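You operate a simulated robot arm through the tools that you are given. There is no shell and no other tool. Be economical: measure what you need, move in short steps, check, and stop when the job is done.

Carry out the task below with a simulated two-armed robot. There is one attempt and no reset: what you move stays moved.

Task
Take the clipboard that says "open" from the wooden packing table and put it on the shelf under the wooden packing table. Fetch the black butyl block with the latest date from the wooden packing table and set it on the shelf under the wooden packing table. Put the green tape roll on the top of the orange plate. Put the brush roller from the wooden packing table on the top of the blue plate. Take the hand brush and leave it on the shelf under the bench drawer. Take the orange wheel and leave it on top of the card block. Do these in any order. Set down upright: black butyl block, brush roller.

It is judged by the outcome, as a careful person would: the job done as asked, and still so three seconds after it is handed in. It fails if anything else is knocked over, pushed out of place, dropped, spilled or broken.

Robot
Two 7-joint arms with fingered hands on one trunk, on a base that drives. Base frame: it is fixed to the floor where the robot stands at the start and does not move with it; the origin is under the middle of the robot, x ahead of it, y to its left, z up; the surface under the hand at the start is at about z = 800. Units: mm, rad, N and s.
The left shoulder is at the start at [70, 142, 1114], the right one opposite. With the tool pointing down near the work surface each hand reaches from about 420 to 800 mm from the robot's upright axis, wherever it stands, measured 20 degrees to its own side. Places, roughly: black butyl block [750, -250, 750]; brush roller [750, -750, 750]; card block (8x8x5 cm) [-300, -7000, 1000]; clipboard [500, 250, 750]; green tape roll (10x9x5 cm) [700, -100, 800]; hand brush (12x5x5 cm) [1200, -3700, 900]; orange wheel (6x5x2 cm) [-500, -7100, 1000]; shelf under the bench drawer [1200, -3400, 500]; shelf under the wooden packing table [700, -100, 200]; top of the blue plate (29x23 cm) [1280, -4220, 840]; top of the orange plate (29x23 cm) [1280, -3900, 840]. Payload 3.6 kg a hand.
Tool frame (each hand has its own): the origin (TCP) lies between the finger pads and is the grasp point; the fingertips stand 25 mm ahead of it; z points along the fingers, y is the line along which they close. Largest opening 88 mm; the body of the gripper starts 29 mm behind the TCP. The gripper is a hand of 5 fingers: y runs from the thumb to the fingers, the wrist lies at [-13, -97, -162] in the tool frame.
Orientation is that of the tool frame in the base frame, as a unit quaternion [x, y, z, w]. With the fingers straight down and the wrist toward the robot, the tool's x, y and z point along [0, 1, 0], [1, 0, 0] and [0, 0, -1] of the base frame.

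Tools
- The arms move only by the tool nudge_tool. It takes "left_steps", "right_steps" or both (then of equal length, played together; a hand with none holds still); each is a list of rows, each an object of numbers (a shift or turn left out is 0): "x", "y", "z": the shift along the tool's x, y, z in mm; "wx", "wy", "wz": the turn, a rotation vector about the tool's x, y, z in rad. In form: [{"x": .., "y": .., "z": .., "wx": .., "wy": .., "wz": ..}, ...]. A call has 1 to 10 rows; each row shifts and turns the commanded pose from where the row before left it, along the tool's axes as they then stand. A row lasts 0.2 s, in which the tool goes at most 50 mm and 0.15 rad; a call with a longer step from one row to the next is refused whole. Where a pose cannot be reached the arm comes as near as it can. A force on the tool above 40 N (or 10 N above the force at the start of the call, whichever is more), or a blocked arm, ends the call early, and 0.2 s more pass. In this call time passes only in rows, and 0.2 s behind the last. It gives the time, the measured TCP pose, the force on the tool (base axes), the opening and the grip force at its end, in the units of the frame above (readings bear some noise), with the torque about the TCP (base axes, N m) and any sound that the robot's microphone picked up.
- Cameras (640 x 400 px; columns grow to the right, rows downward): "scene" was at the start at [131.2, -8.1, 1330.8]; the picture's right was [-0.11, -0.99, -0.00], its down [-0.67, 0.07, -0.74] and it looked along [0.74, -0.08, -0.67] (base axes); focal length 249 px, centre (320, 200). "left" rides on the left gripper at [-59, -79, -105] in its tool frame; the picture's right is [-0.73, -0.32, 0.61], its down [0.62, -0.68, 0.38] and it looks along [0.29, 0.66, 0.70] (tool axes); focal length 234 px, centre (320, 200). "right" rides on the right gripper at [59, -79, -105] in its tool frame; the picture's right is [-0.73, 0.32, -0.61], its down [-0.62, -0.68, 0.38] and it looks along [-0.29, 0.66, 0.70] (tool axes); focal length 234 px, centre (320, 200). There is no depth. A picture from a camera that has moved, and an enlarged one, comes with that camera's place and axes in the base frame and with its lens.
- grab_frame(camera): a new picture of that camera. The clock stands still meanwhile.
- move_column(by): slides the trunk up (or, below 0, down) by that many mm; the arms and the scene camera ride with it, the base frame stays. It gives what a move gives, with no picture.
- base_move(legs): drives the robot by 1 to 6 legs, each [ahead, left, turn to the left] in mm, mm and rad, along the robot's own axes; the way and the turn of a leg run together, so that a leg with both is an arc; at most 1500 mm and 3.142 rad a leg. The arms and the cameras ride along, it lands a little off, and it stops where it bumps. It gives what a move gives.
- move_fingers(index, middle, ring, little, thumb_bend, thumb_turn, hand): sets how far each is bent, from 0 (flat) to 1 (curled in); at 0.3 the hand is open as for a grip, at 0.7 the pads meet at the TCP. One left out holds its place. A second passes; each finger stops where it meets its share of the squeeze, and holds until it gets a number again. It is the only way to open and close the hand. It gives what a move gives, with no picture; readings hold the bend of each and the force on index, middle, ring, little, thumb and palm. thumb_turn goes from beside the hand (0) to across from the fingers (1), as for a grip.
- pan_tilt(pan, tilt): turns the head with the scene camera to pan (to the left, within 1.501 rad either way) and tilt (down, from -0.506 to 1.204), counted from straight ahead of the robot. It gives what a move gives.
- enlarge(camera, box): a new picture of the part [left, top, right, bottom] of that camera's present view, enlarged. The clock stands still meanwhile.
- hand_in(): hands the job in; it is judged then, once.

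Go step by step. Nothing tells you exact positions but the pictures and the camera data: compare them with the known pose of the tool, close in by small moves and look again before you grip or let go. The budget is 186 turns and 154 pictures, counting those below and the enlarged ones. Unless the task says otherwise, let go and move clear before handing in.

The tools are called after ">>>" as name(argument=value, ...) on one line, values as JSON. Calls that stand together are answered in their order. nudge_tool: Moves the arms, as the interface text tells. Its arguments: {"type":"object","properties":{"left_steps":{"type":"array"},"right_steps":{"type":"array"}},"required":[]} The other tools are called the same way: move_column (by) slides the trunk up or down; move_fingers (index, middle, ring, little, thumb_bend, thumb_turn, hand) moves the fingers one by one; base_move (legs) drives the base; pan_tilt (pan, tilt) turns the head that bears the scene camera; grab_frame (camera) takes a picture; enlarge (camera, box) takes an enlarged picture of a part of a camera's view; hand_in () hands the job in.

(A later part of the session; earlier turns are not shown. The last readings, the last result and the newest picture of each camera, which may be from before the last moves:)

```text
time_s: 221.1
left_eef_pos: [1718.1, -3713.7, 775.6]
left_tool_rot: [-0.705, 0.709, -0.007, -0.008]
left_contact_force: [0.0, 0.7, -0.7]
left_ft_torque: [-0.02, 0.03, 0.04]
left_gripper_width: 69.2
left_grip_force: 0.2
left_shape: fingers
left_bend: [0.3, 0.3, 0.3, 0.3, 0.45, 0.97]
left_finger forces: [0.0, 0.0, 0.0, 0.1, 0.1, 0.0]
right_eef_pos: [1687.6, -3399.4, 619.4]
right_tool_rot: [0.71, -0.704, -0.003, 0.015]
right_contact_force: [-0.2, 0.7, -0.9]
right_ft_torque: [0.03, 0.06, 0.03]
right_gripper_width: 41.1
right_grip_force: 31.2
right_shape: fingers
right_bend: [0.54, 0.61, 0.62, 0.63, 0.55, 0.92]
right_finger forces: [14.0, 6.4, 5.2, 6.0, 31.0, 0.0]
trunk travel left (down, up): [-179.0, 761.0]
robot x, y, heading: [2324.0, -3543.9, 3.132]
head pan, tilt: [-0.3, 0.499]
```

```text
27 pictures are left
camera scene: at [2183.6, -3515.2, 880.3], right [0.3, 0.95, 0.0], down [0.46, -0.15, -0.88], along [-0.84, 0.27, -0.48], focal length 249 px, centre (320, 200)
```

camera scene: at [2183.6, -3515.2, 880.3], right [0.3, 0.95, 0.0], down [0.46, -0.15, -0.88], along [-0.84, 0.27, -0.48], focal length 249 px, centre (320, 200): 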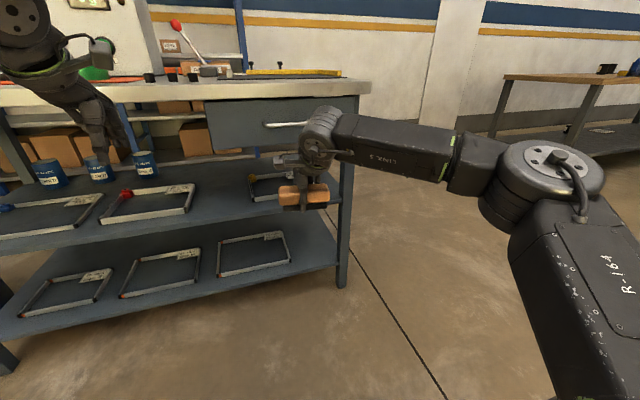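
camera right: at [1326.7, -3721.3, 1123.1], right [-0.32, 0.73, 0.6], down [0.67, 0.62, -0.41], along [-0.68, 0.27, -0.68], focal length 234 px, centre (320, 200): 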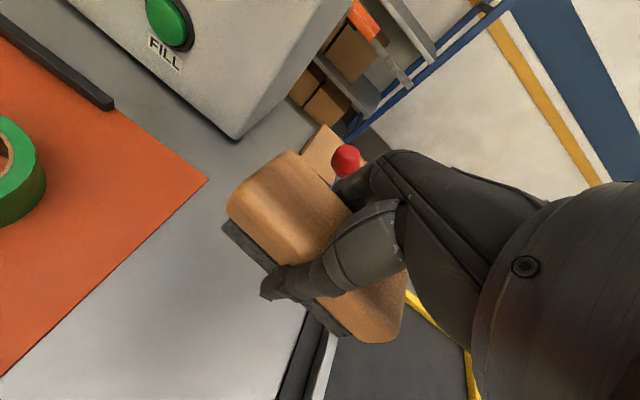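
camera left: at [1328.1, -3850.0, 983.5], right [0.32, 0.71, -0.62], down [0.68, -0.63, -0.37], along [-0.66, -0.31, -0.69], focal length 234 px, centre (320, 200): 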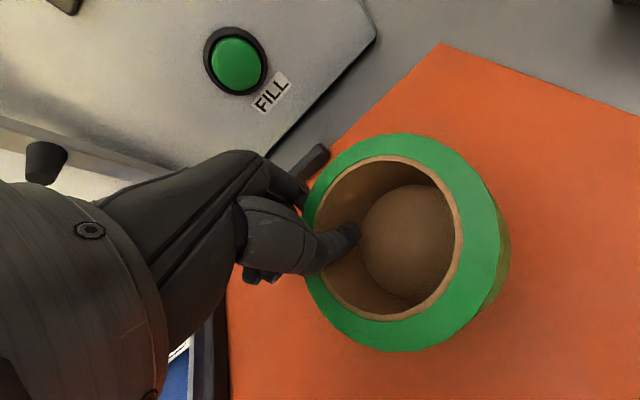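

The upper shelf is at z≈440 with free space between two frames around y≈-3600, at the drawer's left part. I'll retract the left hand, lower, shift left and move in.

>>> nudge_tool(left_steps=[{"y": -40, "z": -15}, {"y": -40, "z": -15}, {"y": -40, "z": -15}, {"y": -40, "z": -15}, {"y": -20}])

>>> base_move(legs=[[0, 193, 0.006]])

>>> move_column(by=-100)

>>> base_move(legs=[[180, 0, 0]])

>>> grab_frame(camera="right")

>>> grab_frame(camera="scene")

```text
time_s: 222.3
left_eef_pos: [1897.7, -3713.8, 834.7]
left_tool_rot: [-0.705, 0.709, -0.006, -0.008]
left_contact_force: [-0.1, -0.7, -0.1]
left_ft_torque: [0.0, 0.02, -0.02]
left_gripper_width: 69.0
left_grip_force: 0.2
left_shape: fingers
left_bend: [0.3, 0.3, 0.3, 0.3, 0.45, 0.97]
left_finger forces: [0.0, 0.1, 0.1, 0.0, 0.0, 0.0]
right_eef_pos: [1688.4, -3399.8, 618.7]
right_tool_rot: [0.71, -0.704, -0.003, 0.014]
right_contact_force: [-0.2, -0.2, -0.3]
right_ft_torque: [0.0, 0.01, 0.01]
right_gripper_width: 41.2
right_grip_force: 31.4
right_shape: fingers
right_bend: [0.54, 0.61, 0.62, 0.63, 0.55, 0.92]
right_finger forces: [14.2, 6.4, 5.2, 6.1, 31.0, 0.0]
trunk travel left (down, up): [-179.0, 761.0]
robot x, y, heading: [2322.0, -3547.7, 3.135]
head pan, tilt: [-0.3, 0.499]
```

```text
time_s: 223.8
left_eef_pos: [1896.6, -3905.2, 834.8]
left_tool_rot: [-0.706, 0.708, -0.007, -0.008]
left_contact_force: [0.4, 0.1, -0.1]
left_ft_torque: [0.03, 0.0, -0.03]
left_gripper_width: 69.1
left_grip_force: 0.1
left_shape: fingers
left_bend: [0.3, 0.3, 0.3, 0.3, 0.45, 0.97]
left_finger forces: [0.0, 0.1, 0.0, 0.0, 0.0, 0.1]
right_eef_pos: [1687.2, -3591.2, 619.5]
right_tool_rot: [0.712, -0.703, -0.003, 0.014]
right_contact_force: [0.1, 0.2, -1.7]
right_ft_torque: [-0.02, 0.02, -0.01]
right_gripper_width: 40.9
right_grip_force: 31.5
right_shape: fingers
right_bend: [0.54, 0.61, 0.62, 0.63, 0.55, 0.92]
right_finger forces: [14.1, 6.5, 5.3, 6.1, 31.1, 0.1]
trunk travel left (down, up): [-179.0, 761.0]
robot x, y, heading: [2319.0, -3734.9, 3.138]
head pan, tilt: [-0.3, 0.499]
```

```text
time_s: 225.1
left_eef_pos: [1895.8, -3906.2, 734.3]
left_tool_rot: [-0.706, 0.708, -0.006, -0.008]
left_contact_force: [-0.4, 1.0, -0.4]
left_ft_torque: [0.0, 0.04, 0.03]
left_gripper_width: 69.0
left_grip_force: 0.1
left_shape: fingers
left_bend: [0.3, 0.3, 0.3, 0.3, 0.45, 0.97]
left_finger forces: [0.0, 0.0, 0.0, 0.0, 0.1, 0.0]
right_eef_pos: [1687.6, -3591.9, 519.5]
right_tool_rot: [0.711, -0.703, -0.003, 0.013]
right_contact_force: [0.6, 0.3, -1.5]
right_ft_torque: [0.02, 0.01, 0.01]
right_gripper_width: 41.2
right_grip_force: 31.7
right_shape: fingers
right_bend: [0.54, 0.61, 0.62, 0.63, 0.55, 0.92]
right_finger forces: [14.0, 6.4, 5.2, 6.1, 31.1, 0.1]
trunk travel left (down, up): [-79.0, 861.0]
robot x, y, heading: [2321.9, -3735.4, 3.134]
head pan, tilt: [-0.3, 0.499]
```

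```text
time_s: 226.7
left_eef_pos: [1713.9, -3905.6, 734.0]
left_tool_rot: [-0.707, 0.707, -0.007, -0.007]
left_contact_force: [0.2, 0.4, -0.3]
left_ft_torque: [-0.01, 0.03, 0.01]
left_gripper_width: 69.1
left_grip_force: 0.1
left_shape: fingers
left_bend: [0.3, 0.3, 0.3, 0.3, 0.45, 0.97]
left_finger forces: [0.0, 0.0, 0.0, 0.0, 0.0, 0.0]
right_eef_pos: [1502.8, -3593.3, 518.5]
right_tool_rot: [0.712, -0.703, -0.003, 0.013]
right_contact_force: [0.5, 0.1, -0.9]
right_ft_torque: [0.05, 0.01, -0.01]
right_gripper_width: 41.5
right_grip_force: 30.8
right_shape: fingers
right_bend: [0.55, 0.61, 0.62, 0.63, 0.55, 0.92]
right_finger forces: [14.0, 6.5, 5.2, 6.0, 31.1, 0.0]
trunk travel left (down, up): [-79.0, 861.0]
robot x, y, heading: [2135.8, -3732.4, 3.143]
head pan, tilt: [-0.3, 0.499]
```

```text
26 pictures are left
camera right: at [1585.5, -3648.5, 623.2], right [-0.32, 0.73, 0.6], down [0.66, 0.63, -0.41], along [-0.68, 0.27, -0.68], focal length 234 px, centre (320, 200)
```

right: 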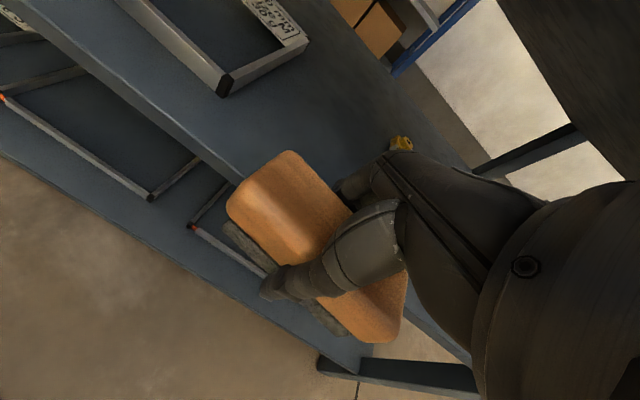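

```text
25 pictures are left
camera scene: at [1999.0, -3705.7, 780.4], right [0.3, 0.95, 0.0], down [0.46, -0.14, -0.88], along [-0.84, 0.26, -0.48], focal length 249 px, centre (320, 200)
```

scene: 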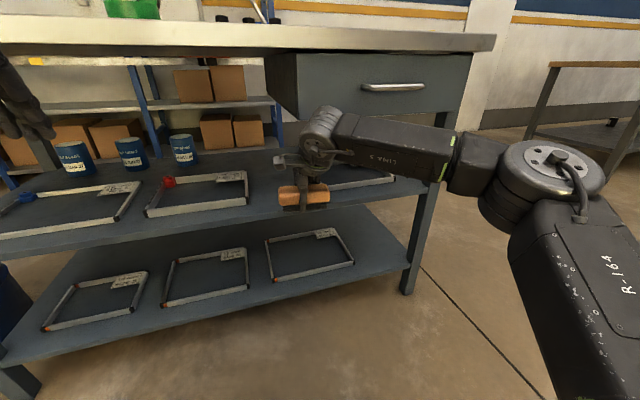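

Shelf edge is at x≈1439; free space y≈-3720…-3500. I'll pitch the hand ~20° to keep the wrist clear of the drawer, then move in.

>>> nudge_tool(right_steps=[{"wx": -0.11}, {"wx": -0.11}, {"wx": -0.11}])

>>> base_move(legs=[[112, -10, 0]])

>>> move_column(by=-25)

>>> grab_frame(camera="right")

>>> grab_frame(camera="scene")

```text
time_s: 227.5
left_eef_pos: [1713.5, -3906.2, 734.9]
left_tool_rot: [0.707, -0.707, 0.006, 0.009]
left_contact_force: [-0.8, -0.5, 0.1]
left_ft_torque: [-0.02, 0.03, 0.02]
left_gripper_width: 68.9
left_grip_force: 0.1
left_shape: fingers
left_bend: [0.3, 0.3, 0.3, 0.3, 0.45, 0.97]
left_finger forces: [0.0, 0.0, 0.1, 0.0, 0.1, 0.0]
right_eef_pos: [1503.9, -3592.7, 520.8]
right_tool_rot: [0.7, -0.692, -0.117, 0.132]
right_contact_force: [-0.2, -0.4, -1.0]
right_ft_torque: [0.01, 0.01, -0.02]
right_gripper_width: 41.2
right_grip_force: 31.2
right_shape: fingers
right_bend: [0.55, 0.62, 0.63, 0.64, 0.54, 0.92]
right_finger forces: [14.0, 6.2, 5.2, 5.7, 30.9, 0.0]
trunk travel left (down, up): [-79.0, 861.0]
robot x, y, heading: [2134.3, -3734.2, 3.146]
head pan, tilt: [-0.3, 0.499]
```

```text
time_s: 228.7
left_eef_pos: [1601.5, -3896.5, 735.3]
left_tool_rot: [0.707, -0.707, 0.007, 0.008]
left_contact_force: [-0.2, -0.8, -0.2]
left_ft_torque: [0.01, 0.0, 0.0]
left_gripper_width: 68.8
left_grip_force: 0.1
left_shape: fingers
left_bend: [0.3, 0.3, 0.3, 0.3, 0.45, 0.97]
left_finger forces: [0.0, 0.0, 0.0, 0.1, 0.0, 0.0]
right_eef_pos: [1392.5, -3582.8, 518.5]
right_tool_rot: [0.701, -0.691, -0.118, 0.131]
right_contact_force: [0.2, 0.2, -0.8]
right_ft_torque: [0.01, 0.01, 0.0]
right_gripper_width: 41.0
right_grip_force: 30.3
right_shape: fingers
right_bend: [0.55, 0.62, 0.63, 0.64, 0.54, 0.92]
right_finger forces: [14.0, 6.2, 5.1, 5.9, 30.9, 0.0]
trunk travel left (down, up): [-79.0, 861.0]
robot x, y, heading: [2027.4, -3723.5, 3.141]
head pan, tilt: [-0.3, 0.499]
```

```text
time_s: 229.4
left_eef_pos: [1604.0, -3896.2, 711.8]
left_tool_rot: [0.708, -0.706, 0.005, 0.009]
left_contact_force: [1.1, 0.7, 1.4]
left_ft_torque: [0.0, 0.0, 0.03]
left_gripper_width: 69.1
left_grip_force: 0.0
left_shape: fingers
left_bend: [0.3, 0.3, 0.3, 0.3, 0.45, 0.97]
left_finger forces: [0.1, 0.0, 0.0, 0.0, 0.0, 0.0]
right_eef_pos: [1391.9, -3582.4, 498.3]
right_tool_rot: [0.7, -0.691, -0.119, 0.133]
right_contact_force: [0.2, 0.5, 18.6]
right_ft_torque: [0.01, -0.53, 0.05]
right_gripper_width: 40.5
right_grip_force: 42.0
right_shape: fingers
right_bend: [0.55, 0.62, 0.63, 0.64, 0.56, 0.92]
right_finger forces: [15.4, 6.6, 5.7, 6.7, 50.4, 0.0]
trunk travel left (down, up): [-54.0, 886.0]
robot x, y, heading: [2027.3, -3725.9, 3.139]
head pan, tilt: [-0.3, 0.499]
```

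```text
24 pictures are left
camera right: at [1504.3, -3638.8, 569.4], right [-0.1, 0.74, 0.67], down [0.49, 0.62, -0.61], along [-0.86, 0.27, -0.42], focal length 234 px, centre (320, 200)
```

right: 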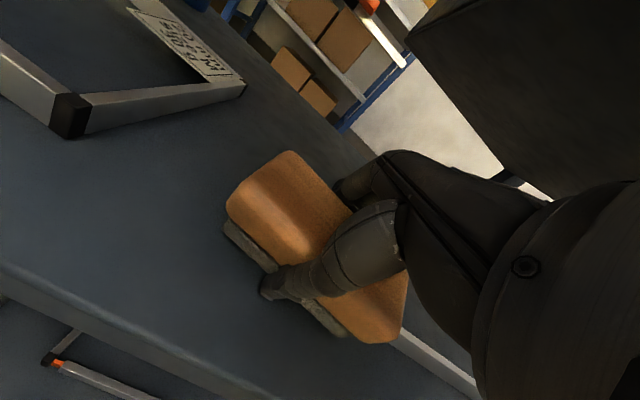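

```text
23 pictures are left
camera scene: at [1889.2, -3695.9, 756.1], right [0.3, 0.95, 0.0], down [0.45, -0.14, -0.88], along [-0.84, 0.26, -0.48], focal length 249 px, centre (320, 200)
```

scene: 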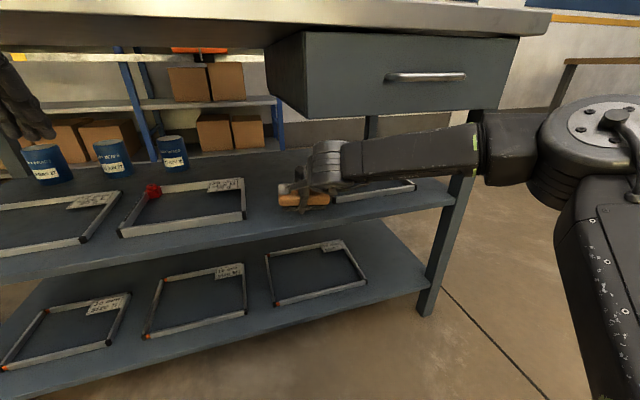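

Contact with the shelf. I'll ease up a few mm and pitch the hand back to set the brush flat.

>>> move_column(by=6)

>>> nudge_tool(right_steps=[{"wx": 0.1}, {"wx": 0.1}, {"wx": 0.06}])

>>> move_column(by=-6)

```text
time_s: 229.9
left_eef_pos: [1602.6, -3895.4, 716.6]
left_tool_rot: [0.707, -0.707, 0.007, 0.009]
left_contact_force: [0.5, 0.4, 0.9]
left_ft_torque: [0.01, 0.0, -0.05]
left_gripper_width: 69.2
left_grip_force: 0.1
left_shape: fingers
left_bend: [0.3, 0.3, 0.3, 0.3, 0.45, 0.97]
left_finger forces: [0.1, 0.0, 0.1, 0.0, 0.0, 0.0]
right_eef_pos: [1391.3, -3582.2, 499.2]
right_tool_rot: [0.7, -0.692, -0.117, 0.129]
right_contact_force: [-1.2, -0.1, -0.6]
right_ft_torque: [0.01, -0.01, -0.03]
right_gripper_width: 40.9
right_grip_force: 31.5
right_shape: fingers
right_bend: [0.55, 0.62, 0.63, 0.64, 0.55, 0.92]
right_finger forces: [14.5, 6.1, 5.2, 5.7, 31.0, 0.1]
trunk travel left (down, up): [-60.0, 880.0]
robot x, y, heading: [2027.7, -3722.3, 3.142]
head pan, tilt: [-0.3, 0.499]
```

```text
time_s: 230.7
left_eef_pos: [1603.7, -3896.0, 716.1]
left_tool_rot: [-0.707, 0.707, -0.006, -0.01]
left_contact_force: [-0.4, 0.3, -0.2]
left_ft_torque: [0.02, 0.01, -0.02]
left_gripper_width: 68.9
left_grip_force: 0.0
left_shape: fingers
left_bend: [0.3, 0.3, 0.3, 0.3, 0.45, 0.97]
left_finger forces: [0.0, 0.0, 0.1, 0.1, 0.0, 0.1]
right_eef_pos: [1394.4, -3583.6, 498.3]
right_tool_rot: [0.713, -0.699, -0.028, 0.036]
right_contact_force: [0.2, 0.3, -1.7]
right_ft_torque: [0.03, 0.01, -0.02]
right_gripper_width: 41.0
right_grip_force: 30.5
right_shape: fingers
right_bend: [0.55, 0.62, 0.63, 0.64, 0.55, 0.92]
right_finger forces: [14.5, 6.1, 5.2, 5.5, 30.5, 0.0]
trunk travel left (down, up): [-60.0, 880.0]
robot x, y, heading: [2028.9, -3727.6, 3.138]
head pan, tilt: [-0.3, 0.499]
```

```text
time_s: 231.3
left_eef_pos: [1600.3, -3895.9, 710.5]
left_tool_rot: [0.707, -0.707, 0.006, 0.009]
left_contact_force: [0.2, -0.1, -0.5]
left_ft_torque: [-0.01, 0.0, 0.03]
left_gripper_width: 69.0
left_grip_force: 0.1
left_shape: fingers
left_bend: [0.3, 0.3, 0.3, 0.3, 0.45, 0.97]
left_finger forces: [0.1, 0.1, 0.0, 0.0, 0.0, 0.0]
right_eef_pos: [1389.4, -3579.7, 496.0]
right_tool_rot: [0.71, -0.703, -0.027, 0.04]
right_contact_force: [0.2, 0.3, -1.3]
right_ft_torque: [-0.01, 0.02, -0.03]
right_gripper_width: 40.9
right_grip_force: 31.1
right_shape: fingers
right_bend: [0.55, 0.62, 0.63, 0.64, 0.55, 0.92]
right_finger forces: [14.6, 6.0, 5.2, 5.5, 30.4, 0.0]
trunk travel left (down, up): [-54.0, 886.0]
robot x, y, heading: [2027.3, -3720.2, 3.143]
head pan, tilt: [-0.3, 0.499]
```

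>>> move_column(by=-6)

```text
time_s: 231.8
left_eef_pos: [1601.9, -3895.8, 703.4]
left_tool_rot: [0.708, -0.706, 0.007, 0.009]
left_contact_force: [0.4, 0.2, 0.7]
left_ft_torque: [-0.02, 0.0, 0.02]
left_gripper_width: 69.3
left_grip_force: 0.0
left_shape: fingers
left_bend: [0.3, 0.3, 0.3, 0.3, 0.45, 0.97]
left_finger forces: [0.1, 0.0, 0.0, 0.1, 0.0, 0.0]
right_eef_pos: [1391.9, -3581.7, 489.9]
right_tool_rot: [0.711, -0.702, -0.029, 0.04]
right_contact_force: [-1.4, 0.9, 7.5]
right_ft_torque: [0.01, -0.19, 0.04]
right_gripper_width: 40.8
right_grip_force: 33.8
right_shape: fingers
right_bend: [0.55, 0.62, 0.63, 0.64, 0.56, 0.92]
right_finger forces: [15.1, 6.3, 5.3, 5.9, 35.5, 0.0]
trunk travel left (down, up): [-48.0, 892.0]
robot x, y, heading: [2027.2, -3724.0, 3.138]
head pan, tilt: [-0.3, 0.499]
```

Light contact. Opening the hand, then sliding it left along the brush so the wrist clears the drawer, and lifting.

>>> move_fingers(hand="right", index=0.25, middle=0.25, ring=0.25, little=0.25, thumb_bend=0.3)

>>> base_move(legs=[[0, 75, 0]])

>>> grab_frame(camera="right")

```text
time_s: 232.8
left_eef_pos: [1601.1, -3896.8, 703.8]
left_tool_rot: [0.707, -0.707, 0.006, 0.009]
left_contact_force: [-0.1, -0.8, -0.1]
left_ft_torque: [0.01, 0.0, -0.01]
left_gripper_width: 69.3
left_grip_force: 0.0
left_shape: fingers
left_bend: [0.3, 0.3, 0.3, 0.3, 0.45, 0.97]
left_finger forces: [0.0, 0.1, 0.0, 0.1, 0.0, 0.0]
right_eef_pos: [1390.7, -3582.5, 487.4]
right_tool_rot: [0.711, -0.701, -0.027, 0.039]
right_contact_force: [-1.1, -1.0, 0.5]
right_ft_torque: [0.0, -0.01, 0.02]
right_gripper_width: 89.9
right_grip_force: 0.1
right_shape: fingers
right_bend: [0.25, 0.25, 0.25, 0.25, 0.31, 0.97]
right_finger forces: [0.0, 0.0, 0.0, 0.0, 0.7, 0.0]
trunk travel left (down, up): [-48.0, 892.0]
robot x, y, heading: [2027.3, -3725.9, 3.132]
head pan, tilt: [-0.3, 0.499]
```

```text
time_s: 233.9
left_eef_pos: [1601.8, -3972.0, 703.0]
left_tool_rot: [0.708, -0.706, 0.006, 0.008]
left_contact_force: [0.8, -1.5, 0.2]
left_ft_torque: [0.0, 0.01, -0.01]
left_gripper_width: 69.2
left_grip_force: 0.0
left_shape: fingers
left_bend: [0.3, 0.3, 0.3, 0.3, 0.45, 0.97]
left_finger forces: [0.0, 0.0, 0.0, 0.0, 0.1, 0.1]
right_eef_pos: [1392.9, -3658.1, 488.0]
right_tool_rot: [0.711, -0.702, -0.027, 0.039]
right_contact_force: [0.0, 0.8, 0.1]
right_ft_torque: [0.01, -0.05, -0.01]
right_gripper_width: 90.8
right_grip_force: 0.4
right_shape: fingers
right_bend: [0.25, 0.25, 0.25, 0.25, 0.3, 0.97]
right_finger forces: [0.1, 0.0, 0.1, 0.0, 0.3, 0.1]
trunk travel left (down, up): [-48.0, 892.0]
robot x, y, heading: [2021.1, -3799.2, 3.143]
head pan, tilt: [-0.3, 0.499]
```

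```text
22 pictures are left
camera right: at [1480.9, -3714.6, 586.0], right [-0.28, 0.73, 0.62], down [0.63, 0.63, -0.46], along [-0.72, 0.27, -0.64], focal length 234 px, centre (320, 200)
```

right: 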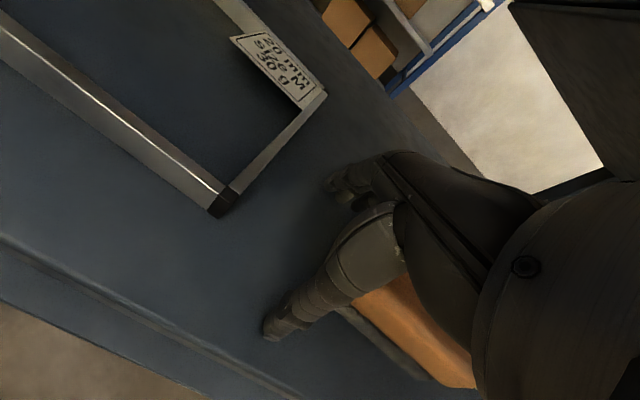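

The brush stayed in place. Lifting slightly and backing out.

>>> move_column(by=50)

>>> base_move(legs=[[-330, 0, 0]])

>>> grab_frame(camera="scene")

```text
time_s: 234.8
left_eef_pos: [1600.4, -3972.5, 753.2]
left_tool_rot: [0.707, -0.707, 0.006, 0.009]
left_contact_force: [0.2, 0.0, 0.2]
left_ft_torque: [0.0, 0.05, -0.01]
left_gripper_width: 68.9
left_grip_force: 0.0
left_shape: fingers
left_bend: [0.3, 0.3, 0.3, 0.3, 0.45, 0.97]
left_finger forces: [0.1, 0.0, 0.1, 0.0, 0.0, 0.1]
right_eef_pos: [1391.0, -3658.2, 537.0]
right_tool_rot: [0.711, -0.701, -0.027, 0.04]
right_contact_force: [-0.4, 0.2, -0.3]
right_ft_torque: [-0.03, 0.0, 0.01]
right_gripper_width: 91.3
right_grip_force: 0.0
right_shape: fingers
right_bend: [0.25, 0.25, 0.25, 0.25, 0.3, 0.97]
right_finger forces: [0.0, 0.0, 0.0, 0.0, 0.0, 0.1]
trunk travel left (down, up): [-98.0, 842.0]
robot x, y, heading: [2026.8, -3804.0, 3.138]
head pan, tilt: [-0.3, 0.499]
```

```text
time_s: 237.0
left_eef_pos: [1939.9, -3975.5, 753.5]
left_tool_rot: [0.711, -0.703, 0.007, 0.008]
left_contact_force: [0.1, 0.8, 0.2]
left_ft_torque: [0.01, -0.02, 0.01]
left_gripper_width: 69.1
left_grip_force: 0.0
left_shape: fingers
left_bend: [0.3, 0.3, 0.3, 0.3, 0.45, 0.97]
left_finger forces: [0.0, 0.0, 0.0, 0.1, 0.1, 0.1]
right_eef_pos: [1725.7, -3662.7, 538.4]
right_tool_rot: [0.714, -0.698, -0.028, 0.039]
right_contact_force: [0.2, 0.4, 0.2]
right_ft_torque: [-0.04, 0.02, -0.01]
right_gripper_width: 91.3
right_grip_force: 0.1
right_shape: fingers
right_bend: [0.25, 0.25, 0.25, 0.25, 0.3, 0.97]
right_finger forces: [0.1, 0.0, 0.1, 0.0, 0.0, 0.0]
trunk travel left (down, up): [-98.0, 842.0]
robot x, y, heading: [2363.6, -3800.4, -3.138]
head pan, tilt: [-0.3, 0.499]
```

```text
21 pictures are left
camera scene: at [2223.1, -3772.0, 799.5], right [0.29, 0.96, 0.0], down [0.46, -0.14, -0.88], along [-0.84, 0.25, -0.48], focal length 249 px, centre (320, 200)
```

scene: 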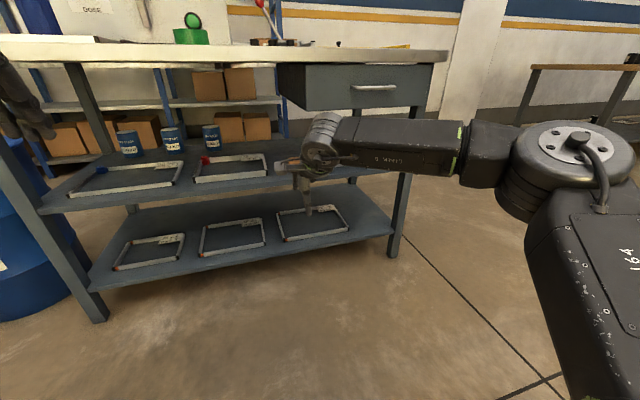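

The hand brush is on the shelf. Now the last item: raise the trunk and drive around into the corridor toward the wheel.

>>> move_column(by=400)

>>> base_move(legs=[[0, -1280, 0], [1450, 0, 0], [550, 0, 0], [0, 0, 1.567]])

>>> pan_tilt(pan=0.0, tilt=0.25)

>>> grab_frame(camera="scene")

```text
time_s: 240.8
left_eef_pos: [1938.7, -3975.2, 1154.5]
left_tool_rot: [0.71, -0.704, 0.006, 0.008]
left_contact_force: [-1.2, 0.0, -0.3]
left_ft_torque: [-0.01, 0.0, -0.03]
left_gripper_width: 69.0
left_grip_force: 0.0
left_shape: fingers
left_bend: [0.3, 0.3, 0.3, 0.3, 0.45, 0.97]
left_finger forces: [0.0, 0.0, 0.1, 0.1, 0.0, 0.0]
right_eef_pos: [1725.7, -3664.1, 937.8]
right_tool_rot: [0.714, -0.699, -0.027, 0.04]
right_contact_force: [0.0, -0.5, 0.4]
right_ft_torque: [-0.02, -0.03, -0.03]
right_gripper_width: 91.0
right_grip_force: 0.0
right_shape: fingers
right_bend: [0.25, 0.25, 0.25, 0.25, 0.3, 0.97]
right_finger forces: [0.0, 0.0, 0.1, 0.0, 0.0, 0.0]
trunk travel left (down, up): [-498.0, 442.0]
robot x, y, heading: [2358.2, -3796.0, -3.129]
head pan, tilt: [-0.3, 0.499]
```

```text
time_s: 260.5
left_eef_pos: [516.0, -2931.8, 1154.2]
left_tool_rot: [1.0, -0.023, 0.01, 0.002]
left_contact_force: [0.7, 0.0, -1.1]
left_ft_torque: [-0.02, 0.02, 0.0]
left_gripper_width: 69.1
left_grip_force: 0.0
left_shape: fingers
left_bend: [0.3, 0.3, 0.3, 0.3, 0.45, 0.97]
left_finger forces: [0.1, 0.0, 0.0, 0.1, 0.0, 0.1]
right_eef_pos: [193.0, -3127.6, 938.2]
right_tool_rot: [0.999, -0.016, 0.007, 0.048]
right_contact_force: [0.3, -0.7, -0.5]
right_ft_torque: [-0.01, 0.01, 0.03]
right_gripper_width: 91.0
right_grip_force: 0.0
right_shape: fingers
right_bend: [0.25, 0.25, 0.25, 0.25, 0.3, 0.97]
right_finger forces: [0.0, 0.1, 0.0, 0.0, 0.0, 0.1]
trunk travel left (down, up): [-498.0, 442.0]
robot x, y, heading: [366.1, -2498.0, -1.617]
head pan, tilt: [-0.3, 0.499]
```

```text
time_s: 261.3
left_eef_pos: [514.3, -2932.7, 1153.9]
left_tool_rot: [1.0, -0.022, 0.01, 0.002]
left_contact_force: [0.0, 0.2, 0.1]
left_ft_torque: [0.0, -0.02, 0.0]
left_gripper_width: 69.2
left_grip_force: 0.0
left_shape: fingers
left_bend: [0.3, 0.3, 0.3, 0.3, 0.45, 0.97]
left_finger forces: [0.0, 0.0, 0.1, 0.0, 0.0, 0.1]
right_eef_pos: [193.1, -3127.6, 939.0]
right_tool_rot: [0.999, -0.017, 0.006, 0.048]
right_contact_force: [0.1, 0.2, -0.2]
right_ft_torque: [-0.01, -0.03, 0.02]
right_gripper_width: 91.5
right_grip_force: 0.0
right_shape: fingers
right_bend: [0.25, 0.25, 0.25, 0.25, 0.3, 0.97]
right_finger forces: [0.1, 0.1, 0.0, 0.0, 0.0, 0.0]
trunk travel left (down, up): [-498.0, 442.0]
robot x, y, heading: [366.0, -2502.8, -1.618]
head pan, tilt: [0.0, 0.25]
```

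```text
20 pictures are left
camera scene: at [354.7, -2642.3, 1222.5], right [-1.0, 0.05, 0.0], down [0.01, 0.25, -0.97], along [-0.05, -0.97, -0.25], focal length 249 px, centre (320, 200)
```

scene: 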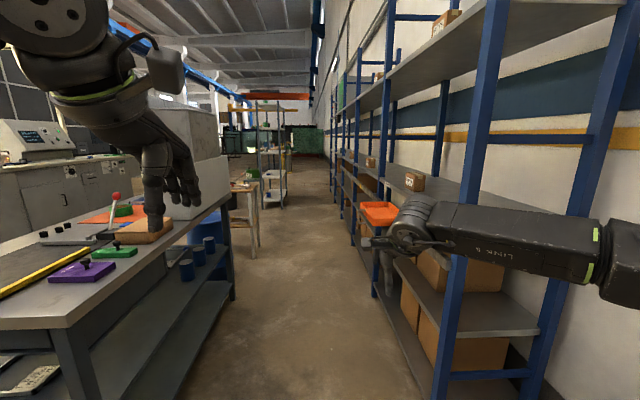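

The corridor between the rack (x≈-200) and bench (x≈880) is just wide enough. I'll retract the right hand, straighten the heading and advance carefully.

>>> nudge_tool(right_steps=[{"y": -40, "z": -25}, {"y": -40, "z": -25}, {"y": -40, "z": -25}, {"y": -40, "z": -25}])

>>> base_move(legs=[[0, 0, 0.046], [1300, 0, 0]])

>>> grab_frame(camera="scene")

```text
time_s: 262.3
left_eef_pos: [516.6, -2931.4, 1154.2]
left_tool_rot: [1.0, -0.023, 0.01, 0.003]
left_contact_force: [0.1, 0.2, 0.3]
left_ft_torque: [0.0, -0.03, -0.03]
left_gripper_width: 69.0
left_grip_force: 0.1
left_shape: fingers
left_bend: [0.3, 0.3, 0.3, 0.3, 0.45, 0.97]
left_finger forces: [0.1, 0.0, 0.0, 0.0, 0.1, 0.0]
right_eef_pos: [197.8, -2956.0, 1022.4]
right_tool_rot: [0.999, -0.017, 0.008, 0.048]
right_contact_force: [-1.2, 0.0, 0.6]
right_ft_torque: [-0.01, -0.03, 0.0]
right_gripper_width: 91.3
right_grip_force: 0.1
right_shape: fingers
right_bend: [0.25, 0.25, 0.25, 0.25, 0.3, 0.97]
right_finger forces: [0.1, 0.0, 0.1, 0.0, 0.0, 0.0]
trunk travel left (down, up): [-498.0, 442.0]
robot x, y, heading: [362.6, -2500.8, -1.619]
head pan, tilt: [0.0, 0.25]
```

```text
time_s: 269.3
left_eef_pos: [507.1, -4229.2, 1154.5]
left_tool_rot: [1.0, -0.011, 0.01, 0.002]
left_contact_force: [-0.5, -0.1, 0.4]
left_ft_torque: [-0.01, 0.02, -0.02]
left_gripper_width: 69.1
left_grip_force: 0.1
left_shape: fingers
left_bend: [0.3, 0.3, 0.3, 0.3, 0.45, 0.97]
left_finger forces: [0.1, 0.0, 0.0, 0.0, 0.0, 0.0]
right_eef_pos: [190.1, -4262.1, 1021.5]
right_tool_rot: [0.999, -0.005, 0.008, 0.047]
right_contact_force: [-0.5, 0.0, 0.2]
right_ft_torque: [0.02, 0.02, -0.02]
right_gripper_width: 90.9
right_grip_force: 0.0
right_shape: fingers
right_bend: [0.25, 0.25, 0.25, 0.25, 0.3, 0.97]
right_finger forces: [0.0, 0.1, 0.1, 0.0, 0.0, 0.0]
trunk travel left (down, up): [-498.0, 442.0]
robot x, y, heading: [345.7, -3800.7, -1.595]
head pan, tilt: [0.0, 0.25]
```

```text
19 pictures are left
camera scene: at [339.4, -3943.0, 1222.5], right [-1.0, 0.03, 0.0], down [0.01, 0.25, -0.97], along [-0.03, -0.97, -0.25], focal length 249 px, centre (320, 200)
```

scene: 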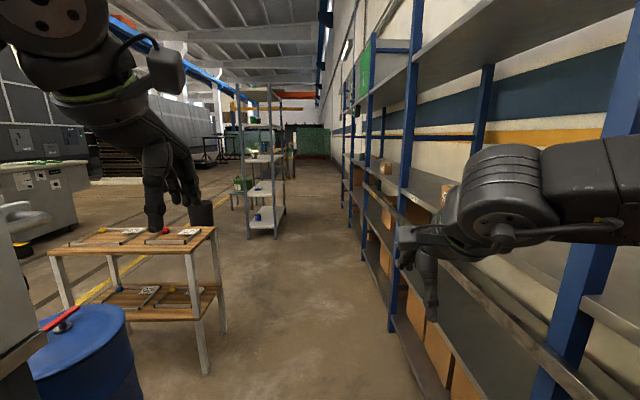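

Path is clear. Continuing down the corridor about 2.5 m, then looking toward the rack on the right.

>>> base_move(legs=[[0, 0, 0.024], [1400, 30, 0], [1050, 20, 0]])

>>> pan_tilt(pan=-0.7, tilt=0.3)

>>> grab_frame(camera="scene")

```text
time_s: 281.5
left_eef_pos: [560.8, -6660.1, 1154.6]
left_tool_rot: [1.0, 0.001, 0.01, 0.001]
left_contact_force: [0.2, -0.7, 0.1]
left_ft_torque: [0.0, -0.03, 0.0]
left_gripper_width: 68.8
left_grip_force: 0.1
left_shape: fingers
left_bend: [0.3, 0.3, 0.3, 0.3, 0.45, 0.97]
left_finger forces: [0.0, 0.0, 0.0, 0.0, 0.1, 0.1]
right_eef_pos: [244.9, -6701.0, 1021.6]
right_tool_rot: [0.999, 0.006, 0.008, 0.047]
right_contact_force: [-0.1, 0.5, 0.3]
right_ft_torque: [0.0, 0.01, -0.02]
right_gripper_width: 90.9
right_grip_force: 0.1
right_shape: fingers
right_bend: [0.25, 0.25, 0.25, 0.25, 0.3, 0.97]
right_finger forces: [0.0, 0.0, 0.0, 0.0, 0.1, 0.1]
trunk travel left (down, up): [-498.0, 442.0]
robot x, y, heading: [387.3, -6238.2, -1.574]
head pan, tilt: [0.0, 0.25]
```

```text
time_s: 282.6
left_eef_pos: [561.2, -6659.8, 1154.7]
left_tool_rot: [1.0, 0.002, 0.01, 0.002]
left_contact_force: [0.8, 0.0, 0.0]
left_ft_torque: [0.02, 0.0, -0.01]
left_gripper_width: 68.9
left_grip_force: 0.0
left_shape: fingers
left_bend: [0.3, 0.3, 0.3, 0.3, 0.45, 0.97]
left_finger forces: [0.1, 0.1, 0.0, 0.0, 0.0, 0.0]
right_eef_pos: [244.4, -6700.5, 1021.7]
right_tool_rot: [0.999, 0.006, 0.007, 0.047]
right_contact_force: [-0.3, -0.6, 0.0]
right_ft_torque: [0.01, 0.0, 0.05]
right_gripper_width: 91.3
right_grip_force: 0.1
right_shape: fingers
right_bend: [0.25, 0.25, 0.25, 0.25, 0.3, 0.97]
right_finger forces: [0.1, 0.1, 0.1, 0.0, 0.0, 0.0]
trunk travel left (down, up): [-498.0, 442.0]
robot x, y, heading: [389.4, -6235.2, -1.576]
head pan, tilt: [-0.7, 0.3]
```

```text
18 pictures are left
camera scene: at [326.0, -6355.5, 1217.8], right [-0.76, 0.64, 0.0], down [0.19, 0.23, -0.96], along [-0.62, -0.73, -0.3], focal length 249 px, centre (320, 200)
```

scene: 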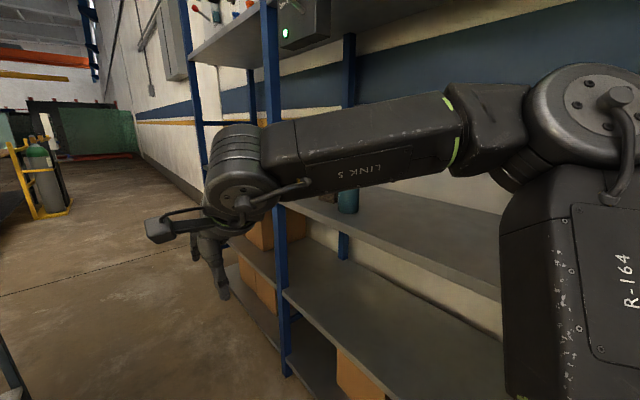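

The right arm blocks the view. I'll turn to face the rack here, then slide sideways to y≈-7000.

>>> base_move(legs=[[0, 45, 0], [0, 0, -1.567], [0, 620, 0]])

>>> pan_tilt(pan=0.25, tilt=0.45)

>>> grab_frame(camera="scene")

```text
time_s: 290.4
left_eef_pos: [4.9, -7026.4, 1153.4]
left_tool_rot: [-0.706, 0.708, -0.007, -0.009]
left_contact_force: [-0.1, -0.1, 0.6]
left_ft_torque: [0.01, 0.01, -0.02]
left_gripper_width: 69.0
left_grip_force: 0.0
left_shape: fingers
left_bend: [0.3, 0.3, 0.3, 0.3, 0.45, 0.97]
left_finger forces: [0.0, 0.0, 0.1, 0.0, 0.0, 0.0]
right_eef_pos: [-34.6, -6709.6, 1021.2]
right_tool_rot: [0.709, -0.703, -0.028, 0.038]
right_contact_force: [-0.2, 0.2, 0.2]
right_ft_torque: [0.0, 0.01, 0.0]
right_gripper_width: 91.0
right_grip_force: 0.1
right_shape: fingers
right_bend: [0.25, 0.25, 0.25, 0.25, 0.3, 0.97]
right_finger forces: [0.0, 0.0, 0.1, 0.0, 0.0, 0.0]
trunk travel left (down, up): [-498.0, 442.0]
robot x, y, heading: [425.6, -6855.4, 3.135]
head pan, tilt: [-0.7, 0.3]
```

```text
time_s: 291.6
left_eef_pos: [4.2, -7026.5, 1154.6]
left_tool_rot: [-0.706, 0.708, -0.006, -0.009]
left_contact_force: [-0.3, 0.0, -0.5]
left_ft_torque: [-0.03, -0.03, -0.01]
left_gripper_width: 69.0
left_grip_force: 0.1
left_shape: fingers
left_bend: [0.3, 0.3, 0.3, 0.3, 0.45, 0.97]
left_finger forces: [0.1, 0.0, 0.0, 0.0, 0.1, 0.0]
right_eef_pos: [-35.5, -6710.1, 1020.2]
right_tool_rot: [0.71, -0.703, -0.027, 0.039]
right_contact_force: [-0.2, 0.3, -0.5]
right_ft_torque: [0.0, -0.02, 0.0]
right_gripper_width: 91.3
right_grip_force: 0.0
right_shape: fingers
right_bend: [0.25, 0.25, 0.25, 0.25, 0.3, 0.97]
right_finger forces: [0.0, 0.1, 0.0, 0.1, 0.1, 0.0]
trunk travel left (down, up): [-498.0, 442.0]
robot x, y, heading: [431.1, -6854.4, 3.135]
head pan, tilt: [0.25, 0.45]
```

```text
17 pictures are left
camera scene: at [288.0, -6876.7, 1203.9], right [-0.24, 0.97, 0.0], down [0.42, 0.1, -0.9], along [-0.87, -0.22, -0.44], focal length 249 px, centre (320, 200)
```

scene: 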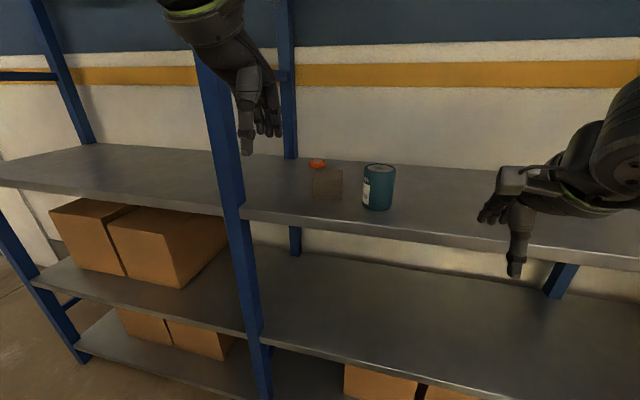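

The card block, the orange wheel behind it, and a teal can are on the shelf. Zooming in.

>>> enlarge(camera="scene", box=[260, 130, 420, 240])

```text
3.64 times, centred on (340, 185) of scene
camera zoom: at [288.0, -6876.7, 1203.9], right [-0.24, 0.97, 0.0], down [0.42, 0.1, -0.9], along [-0.87, -0.22, -0.44], focal length 906 px, centre (247, 254)
```

zoom: 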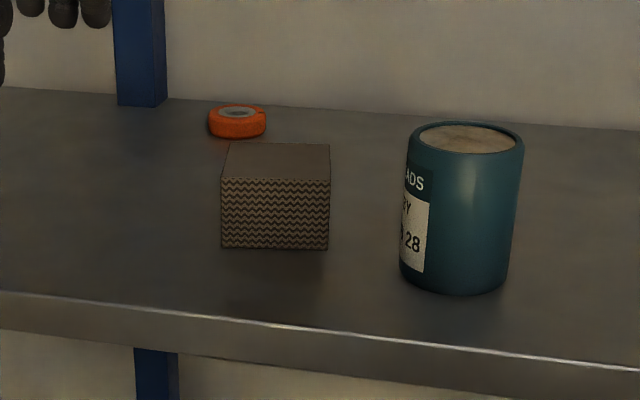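

Card block ≈[-299,-6995] (top z≈984, shelf z≈934); wheel ≈[-490,-7082] lying flat. Positioning the right hand in line with the wheel.

>>> base_move(legs=[[0, 372, 0.006]])

>>> move_column(by=225)

>>> nudge_tool(right_steps=[{"y": 37, "z": 30}, {"y": 37, "z": 30}, {"y": 37, "z": 30}, {"y": 37, "z": 30}, {"y": 37, "z": 30}, {"y": 37, "z": 30}], left_steps=[{"z": 40}, {"z": 40}, {"z": 40}, {"z": 40}, {"z": 40}, {"z": 40}])

>>> grab_frame(camera="right")

```text
time_s: 294.0
left_eef_pos: [2.4, -7401.6, 1154.3]
left_tool_rot: [-0.707, 0.708, -0.007, -0.008]
left_contact_force: [0.6, -0.7, -0.1]
left_ft_torque: [0.0, -0.01, 0.0]
left_gripper_width: 68.7
left_grip_force: 0.0
left_shape: fingers
left_bend: [0.3, 0.3, 0.3, 0.3, 0.45, 0.97]
left_finger forces: [0.0, 0.0, 0.0, 0.1, 0.0, 0.0]
right_eef_pos: [-38.8, -7085.5, 1021.8]
right_tool_rot: [0.71, -0.703, -0.027, 0.039]
right_contact_force: [-0.2, -0.9, 0.4]
right_ft_torque: [0.07, 0.0, 0.02]
right_gripper_width: 91.0
right_grip_force: 0.0
right_shape: fingers
right_bend: [0.25, 0.25, 0.25, 0.25, 0.3, 0.97]
right_finger forces: [0.0, 0.0, 0.0, 0.0, 0.1, 0.0]
trunk travel left (down, up): [-498.0, 442.0]
robot x, y, heading: [426.5, -7231.3, 3.139]
head pan, tilt: [0.25, 0.45]
```

```text
time_s: 296.4
left_eef_pos: [1.8, -7401.1, 1378.6]
left_tool_rot: [-0.706, 0.708, -0.007, -0.009]
left_contact_force: [0.0, -0.4, 0.1]
left_ft_torque: [-0.03, -0.01, 0.02]
left_gripper_width: 68.8
left_grip_force: 0.1
left_shape: fingers
left_bend: [0.3, 0.3, 0.3, 0.3, 0.45, 0.97]
left_finger forces: [0.0, 0.0, 0.0, 0.0, 0.1, 0.0]
right_eef_pos: [-36.7, -7085.9, 1246.6]
right_tool_rot: [0.71, -0.702, -0.027, 0.039]
right_contact_force: [0.6, 0.1, -1.1]
right_ft_torque: [0.01, 0.02, 0.01]
right_gripper_width: 91.1
right_grip_force: 0.1
right_shape: fingers
right_bend: [0.25, 0.25, 0.25, 0.25, 0.3, 0.97]
right_finger forces: [0.0, 0.0, 0.0, 0.0, 0.0, 0.1]
trunk travel left (down, up): [-723.0, 217.0]
robot x, y, heading: [426.0, -7230.7, 3.144]
head pan, tilt: [0.25, 0.45]
```

```text
time_s: 297.8
left_eef_pos: [3.8, -7406.4, 1137.8]
left_tool_rot: [-0.707, 0.708, -0.007, -0.008]
left_contact_force: [-0.6, 0.1, 0.0]
left_ft_torque: [0.0, 0.02, 0.02]
left_gripper_width: 69.1
left_grip_force: 0.0
left_shape: fingers
left_bend: [0.3, 0.3, 0.3, 0.3, 0.45, 0.97]
left_finger forces: [0.0, 0.0, 0.0, 0.1, 0.0, 0.0]
right_eef_pos: [-238.0, -7061.3, 1093.0]
right_tool_rot: [0.71, -0.702, -0.027, 0.04]
right_contact_force: [0.0, -0.3, 0.5]
right_ft_torque: [-0.02, -0.03, -0.01]
right_gripper_width: 91.0
right_grip_force: 0.1
right_shape: fingers
right_bend: [0.25, 0.25, 0.25, 0.25, 0.3, 0.97]
right_finger forces: [0.1, 0.0, 0.1, 0.0, 0.0, 0.0]
right hand out of reach, approached as far as the arm can: row 5, 6
trunk travel left (down, up): [-723.0, 217.0]
robot x, y, heading: [428.6, -7231.9, 3.141]
head pan, tilt: [0.25, 0.45]
```

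```text
15 pictures are left
camera right: at [-149.1, -7117.9, 1189.9], right [-0.27, 0.73, 0.62], down [0.63, 0.62, -0.46], along [-0.72, 0.27, -0.63], focal length 234 px, centre (320, 200)
```

right: 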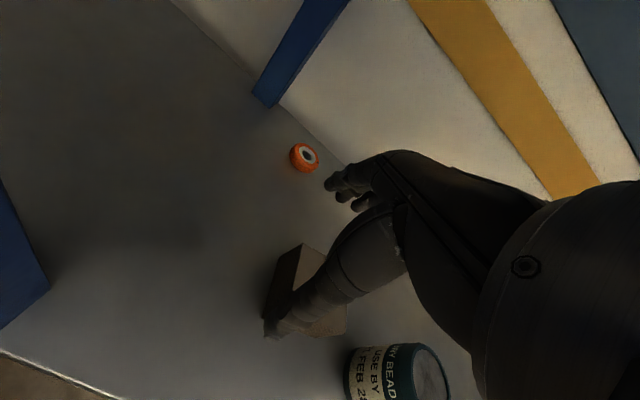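

The wheel is at [-484,-7075]. Driving in 248 mm (14 mm left) and looking again.

>>> base_move(legs=[[248, 14, 0]])

>>> move_column(by=-75)

>>> grab_frame(camera="right")

```text
time_s: 299.6
left_eef_pos: [-247.7, -7417.4, 1138.1]
left_tool_rot: [-0.706, 0.708, -0.007, -0.009]
left_contact_force: [0.4, -0.4, -0.1]
left_ft_torque: [-0.02, 0.05, -0.01]
left_gripper_width: 69.0
left_grip_force: 0.0
left_shape: fingers
left_bend: [0.3, 0.3, 0.3, 0.3, 0.45, 0.97]
left_finger forces: [0.1, 0.1, 0.0, 0.0, 0.0, 0.1]
right_eef_pos: [-490.5, -7073.7, 1093.1]
right_tool_rot: [0.71, -0.702, -0.027, 0.04]
right_contact_force: [-1.0, -0.4, -0.5]
right_ft_torque: [0.04, 0.01, -0.01]
right_gripper_width: 91.1
right_grip_force: 0.1
right_shape: fingers
right_bend: [0.25, 0.25, 0.25, 0.25, 0.3, 0.97]
right_finger forces: [0.0, 0.1, 0.0, 0.1, 0.0, 0.0]
trunk travel left (down, up): [-723.0, 217.0]
robot x, y, heading: [177.7, -7244.4, 3.139]
head pan, tilt: [0.25, 0.45]
```

```text
time_s: 300.8
left_eef_pos: [-249.1, -7419.1, 1063.0]
left_tool_rot: [-0.707, 0.708, -0.007, -0.009]
left_contact_force: [-0.4, 0.2, -0.7]
left_ft_torque: [0.02, 0.02, 0.01]
left_gripper_width: 69.1
left_grip_force: 0.0
left_shape: fingers
left_bend: [0.3, 0.3, 0.3, 0.3, 0.45, 0.97]
left_finger forces: [0.0, 0.0, 0.1, 0.0, 0.1, 0.1]
right_eef_pos: [-491.0, -7073.7, 1016.6]
right_tool_rot: [0.71, -0.702, -0.028, 0.04]
right_contact_force: [0.2, -0.1, 0.3]
right_ft_torque: [0.01, -0.02, -0.01]
right_gripper_width: 91.0
right_grip_force: 0.0
right_shape: fingers
right_bend: [0.25, 0.25, 0.25, 0.25, 0.3, 0.97]
right_finger forces: [0.0, 0.1, 0.1, 0.0, 0.0, 0.0]
trunk travel left (down, up): [-648.0, 292.0]
robot x, y, heading: [173.7, -7246.1, 3.135]
head pan, tilt: [0.25, 0.45]
```

```text
14 pictures are left
camera right: at [-401.7, -7130.4, 1115.1], right [-0.27, 0.73, 0.62], down [0.63, 0.62, -0.46], along [-0.72, 0.27, -0.63], focal length 234 px, centre (320, 200)
```

right: 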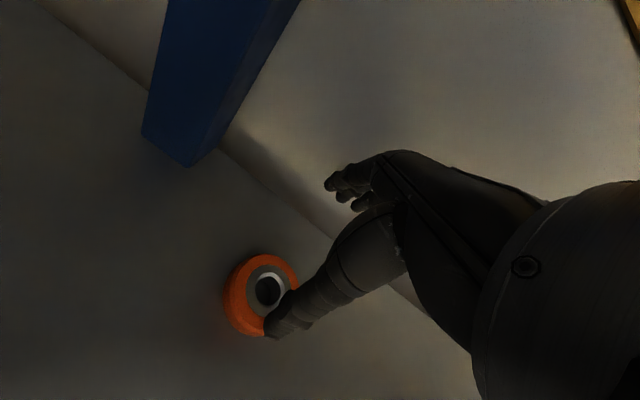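

Wheel centre ≈[-471,-7073]; correcting by 18 mm and a small tilt, then lowering.

>>> nudge_tool(right_steps=[{"wx": 0.09}, {"y": -18}])

>>> move_column(by=-46)

>>> grab_frame(camera="right")

```text
time_s: 301.4
left_eef_pos: [-247.8, -7419.0, 1062.3]
left_tool_rot: [-0.706, 0.708, -0.006, -0.009]
left_contact_force: [-0.8, 0.7, 0.1]
left_ft_torque: [-0.01, 0.05, 0.02]
left_gripper_width: 69.2
left_grip_force: 0.1
left_shape: fingers
left_bend: [0.3, 0.3, 0.3, 0.3, 0.45, 0.97]
left_finger forces: [0.0, 0.0, 0.0, 0.0, 0.0, 0.0]
right_eef_pos: [-463.7, -7068.2, 1018.5]
right_tool_rot: [0.711, -0.703, 0.004, 0.008]
right_contact_force: [-0.1, -0.5, -0.7]
right_ft_torque: [0.02, 0.03, 0.02]
right_gripper_width: 91.3
right_grip_force: 0.0
right_shape: fingers
right_bend: [0.25, 0.25, 0.25, 0.25, 0.3, 0.97]
right_finger forces: [0.0, 0.0, 0.1, 0.0, 0.1, 0.0]
right hand out of reach, approached as far as the arm can: row 1
trunk travel left (down, up): [-648.0, 292.0]
robot x, y, heading: [172.3, -7244.5, 3.135]
head pan, tilt: [0.25, 0.45]
```

```text
time_s: 302.2
left_eef_pos: [-248.5, -7419.5, 1017.1]
left_tool_rot: [-0.707, 0.707, -0.006, -0.009]
left_contact_force: [0.7, -0.5, 0.5]
left_ft_torque: [-0.04, -0.01, -0.04]
left_gripper_width: 69.0
left_grip_force: 0.0
left_shape: fingers
left_bend: [0.3, 0.3, 0.3, 0.3, 0.45, 0.97]
left_finger forces: [0.0, 0.0, 0.0, 0.0, 0.0, 0.1]
right_eef_pos: [-464.2, -7069.2, 973.9]
right_tool_rot: [0.711, -0.703, 0.003, 0.009]
right_contact_force: [1.0, 0.0, 6.9]
right_ft_torque: [0.04, 0.23, -0.03]
right_gripper_width: 90.7
right_grip_force: 3.6
right_shape: fingers
right_bend: [0.25, 0.25, 0.25, 0.25, 0.3, 0.98]
right_finger forces: [0.1, 5.5, 0.0, 0.0, 1.7, 0.0]
trunk travel left (down, up): [-602.0, 338.0]
robot x, y, heading: [175.2, -7241.4, 3.138]
head pan, tilt: [0.25, 0.45]
```

```text
13 pictures are left
camera right: at [-383.8, -7124.5, 1078.2], right [-0.33, 0.73, 0.6], down [0.67, 0.62, -0.4], along [-0.67, 0.27, -0.7], focal length 234 px, centre (320, 200)
```

right: 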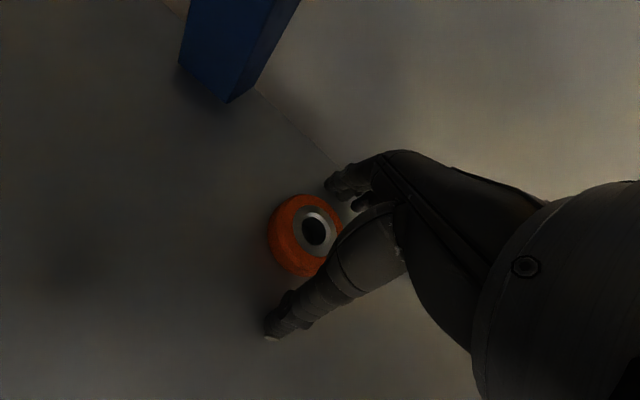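

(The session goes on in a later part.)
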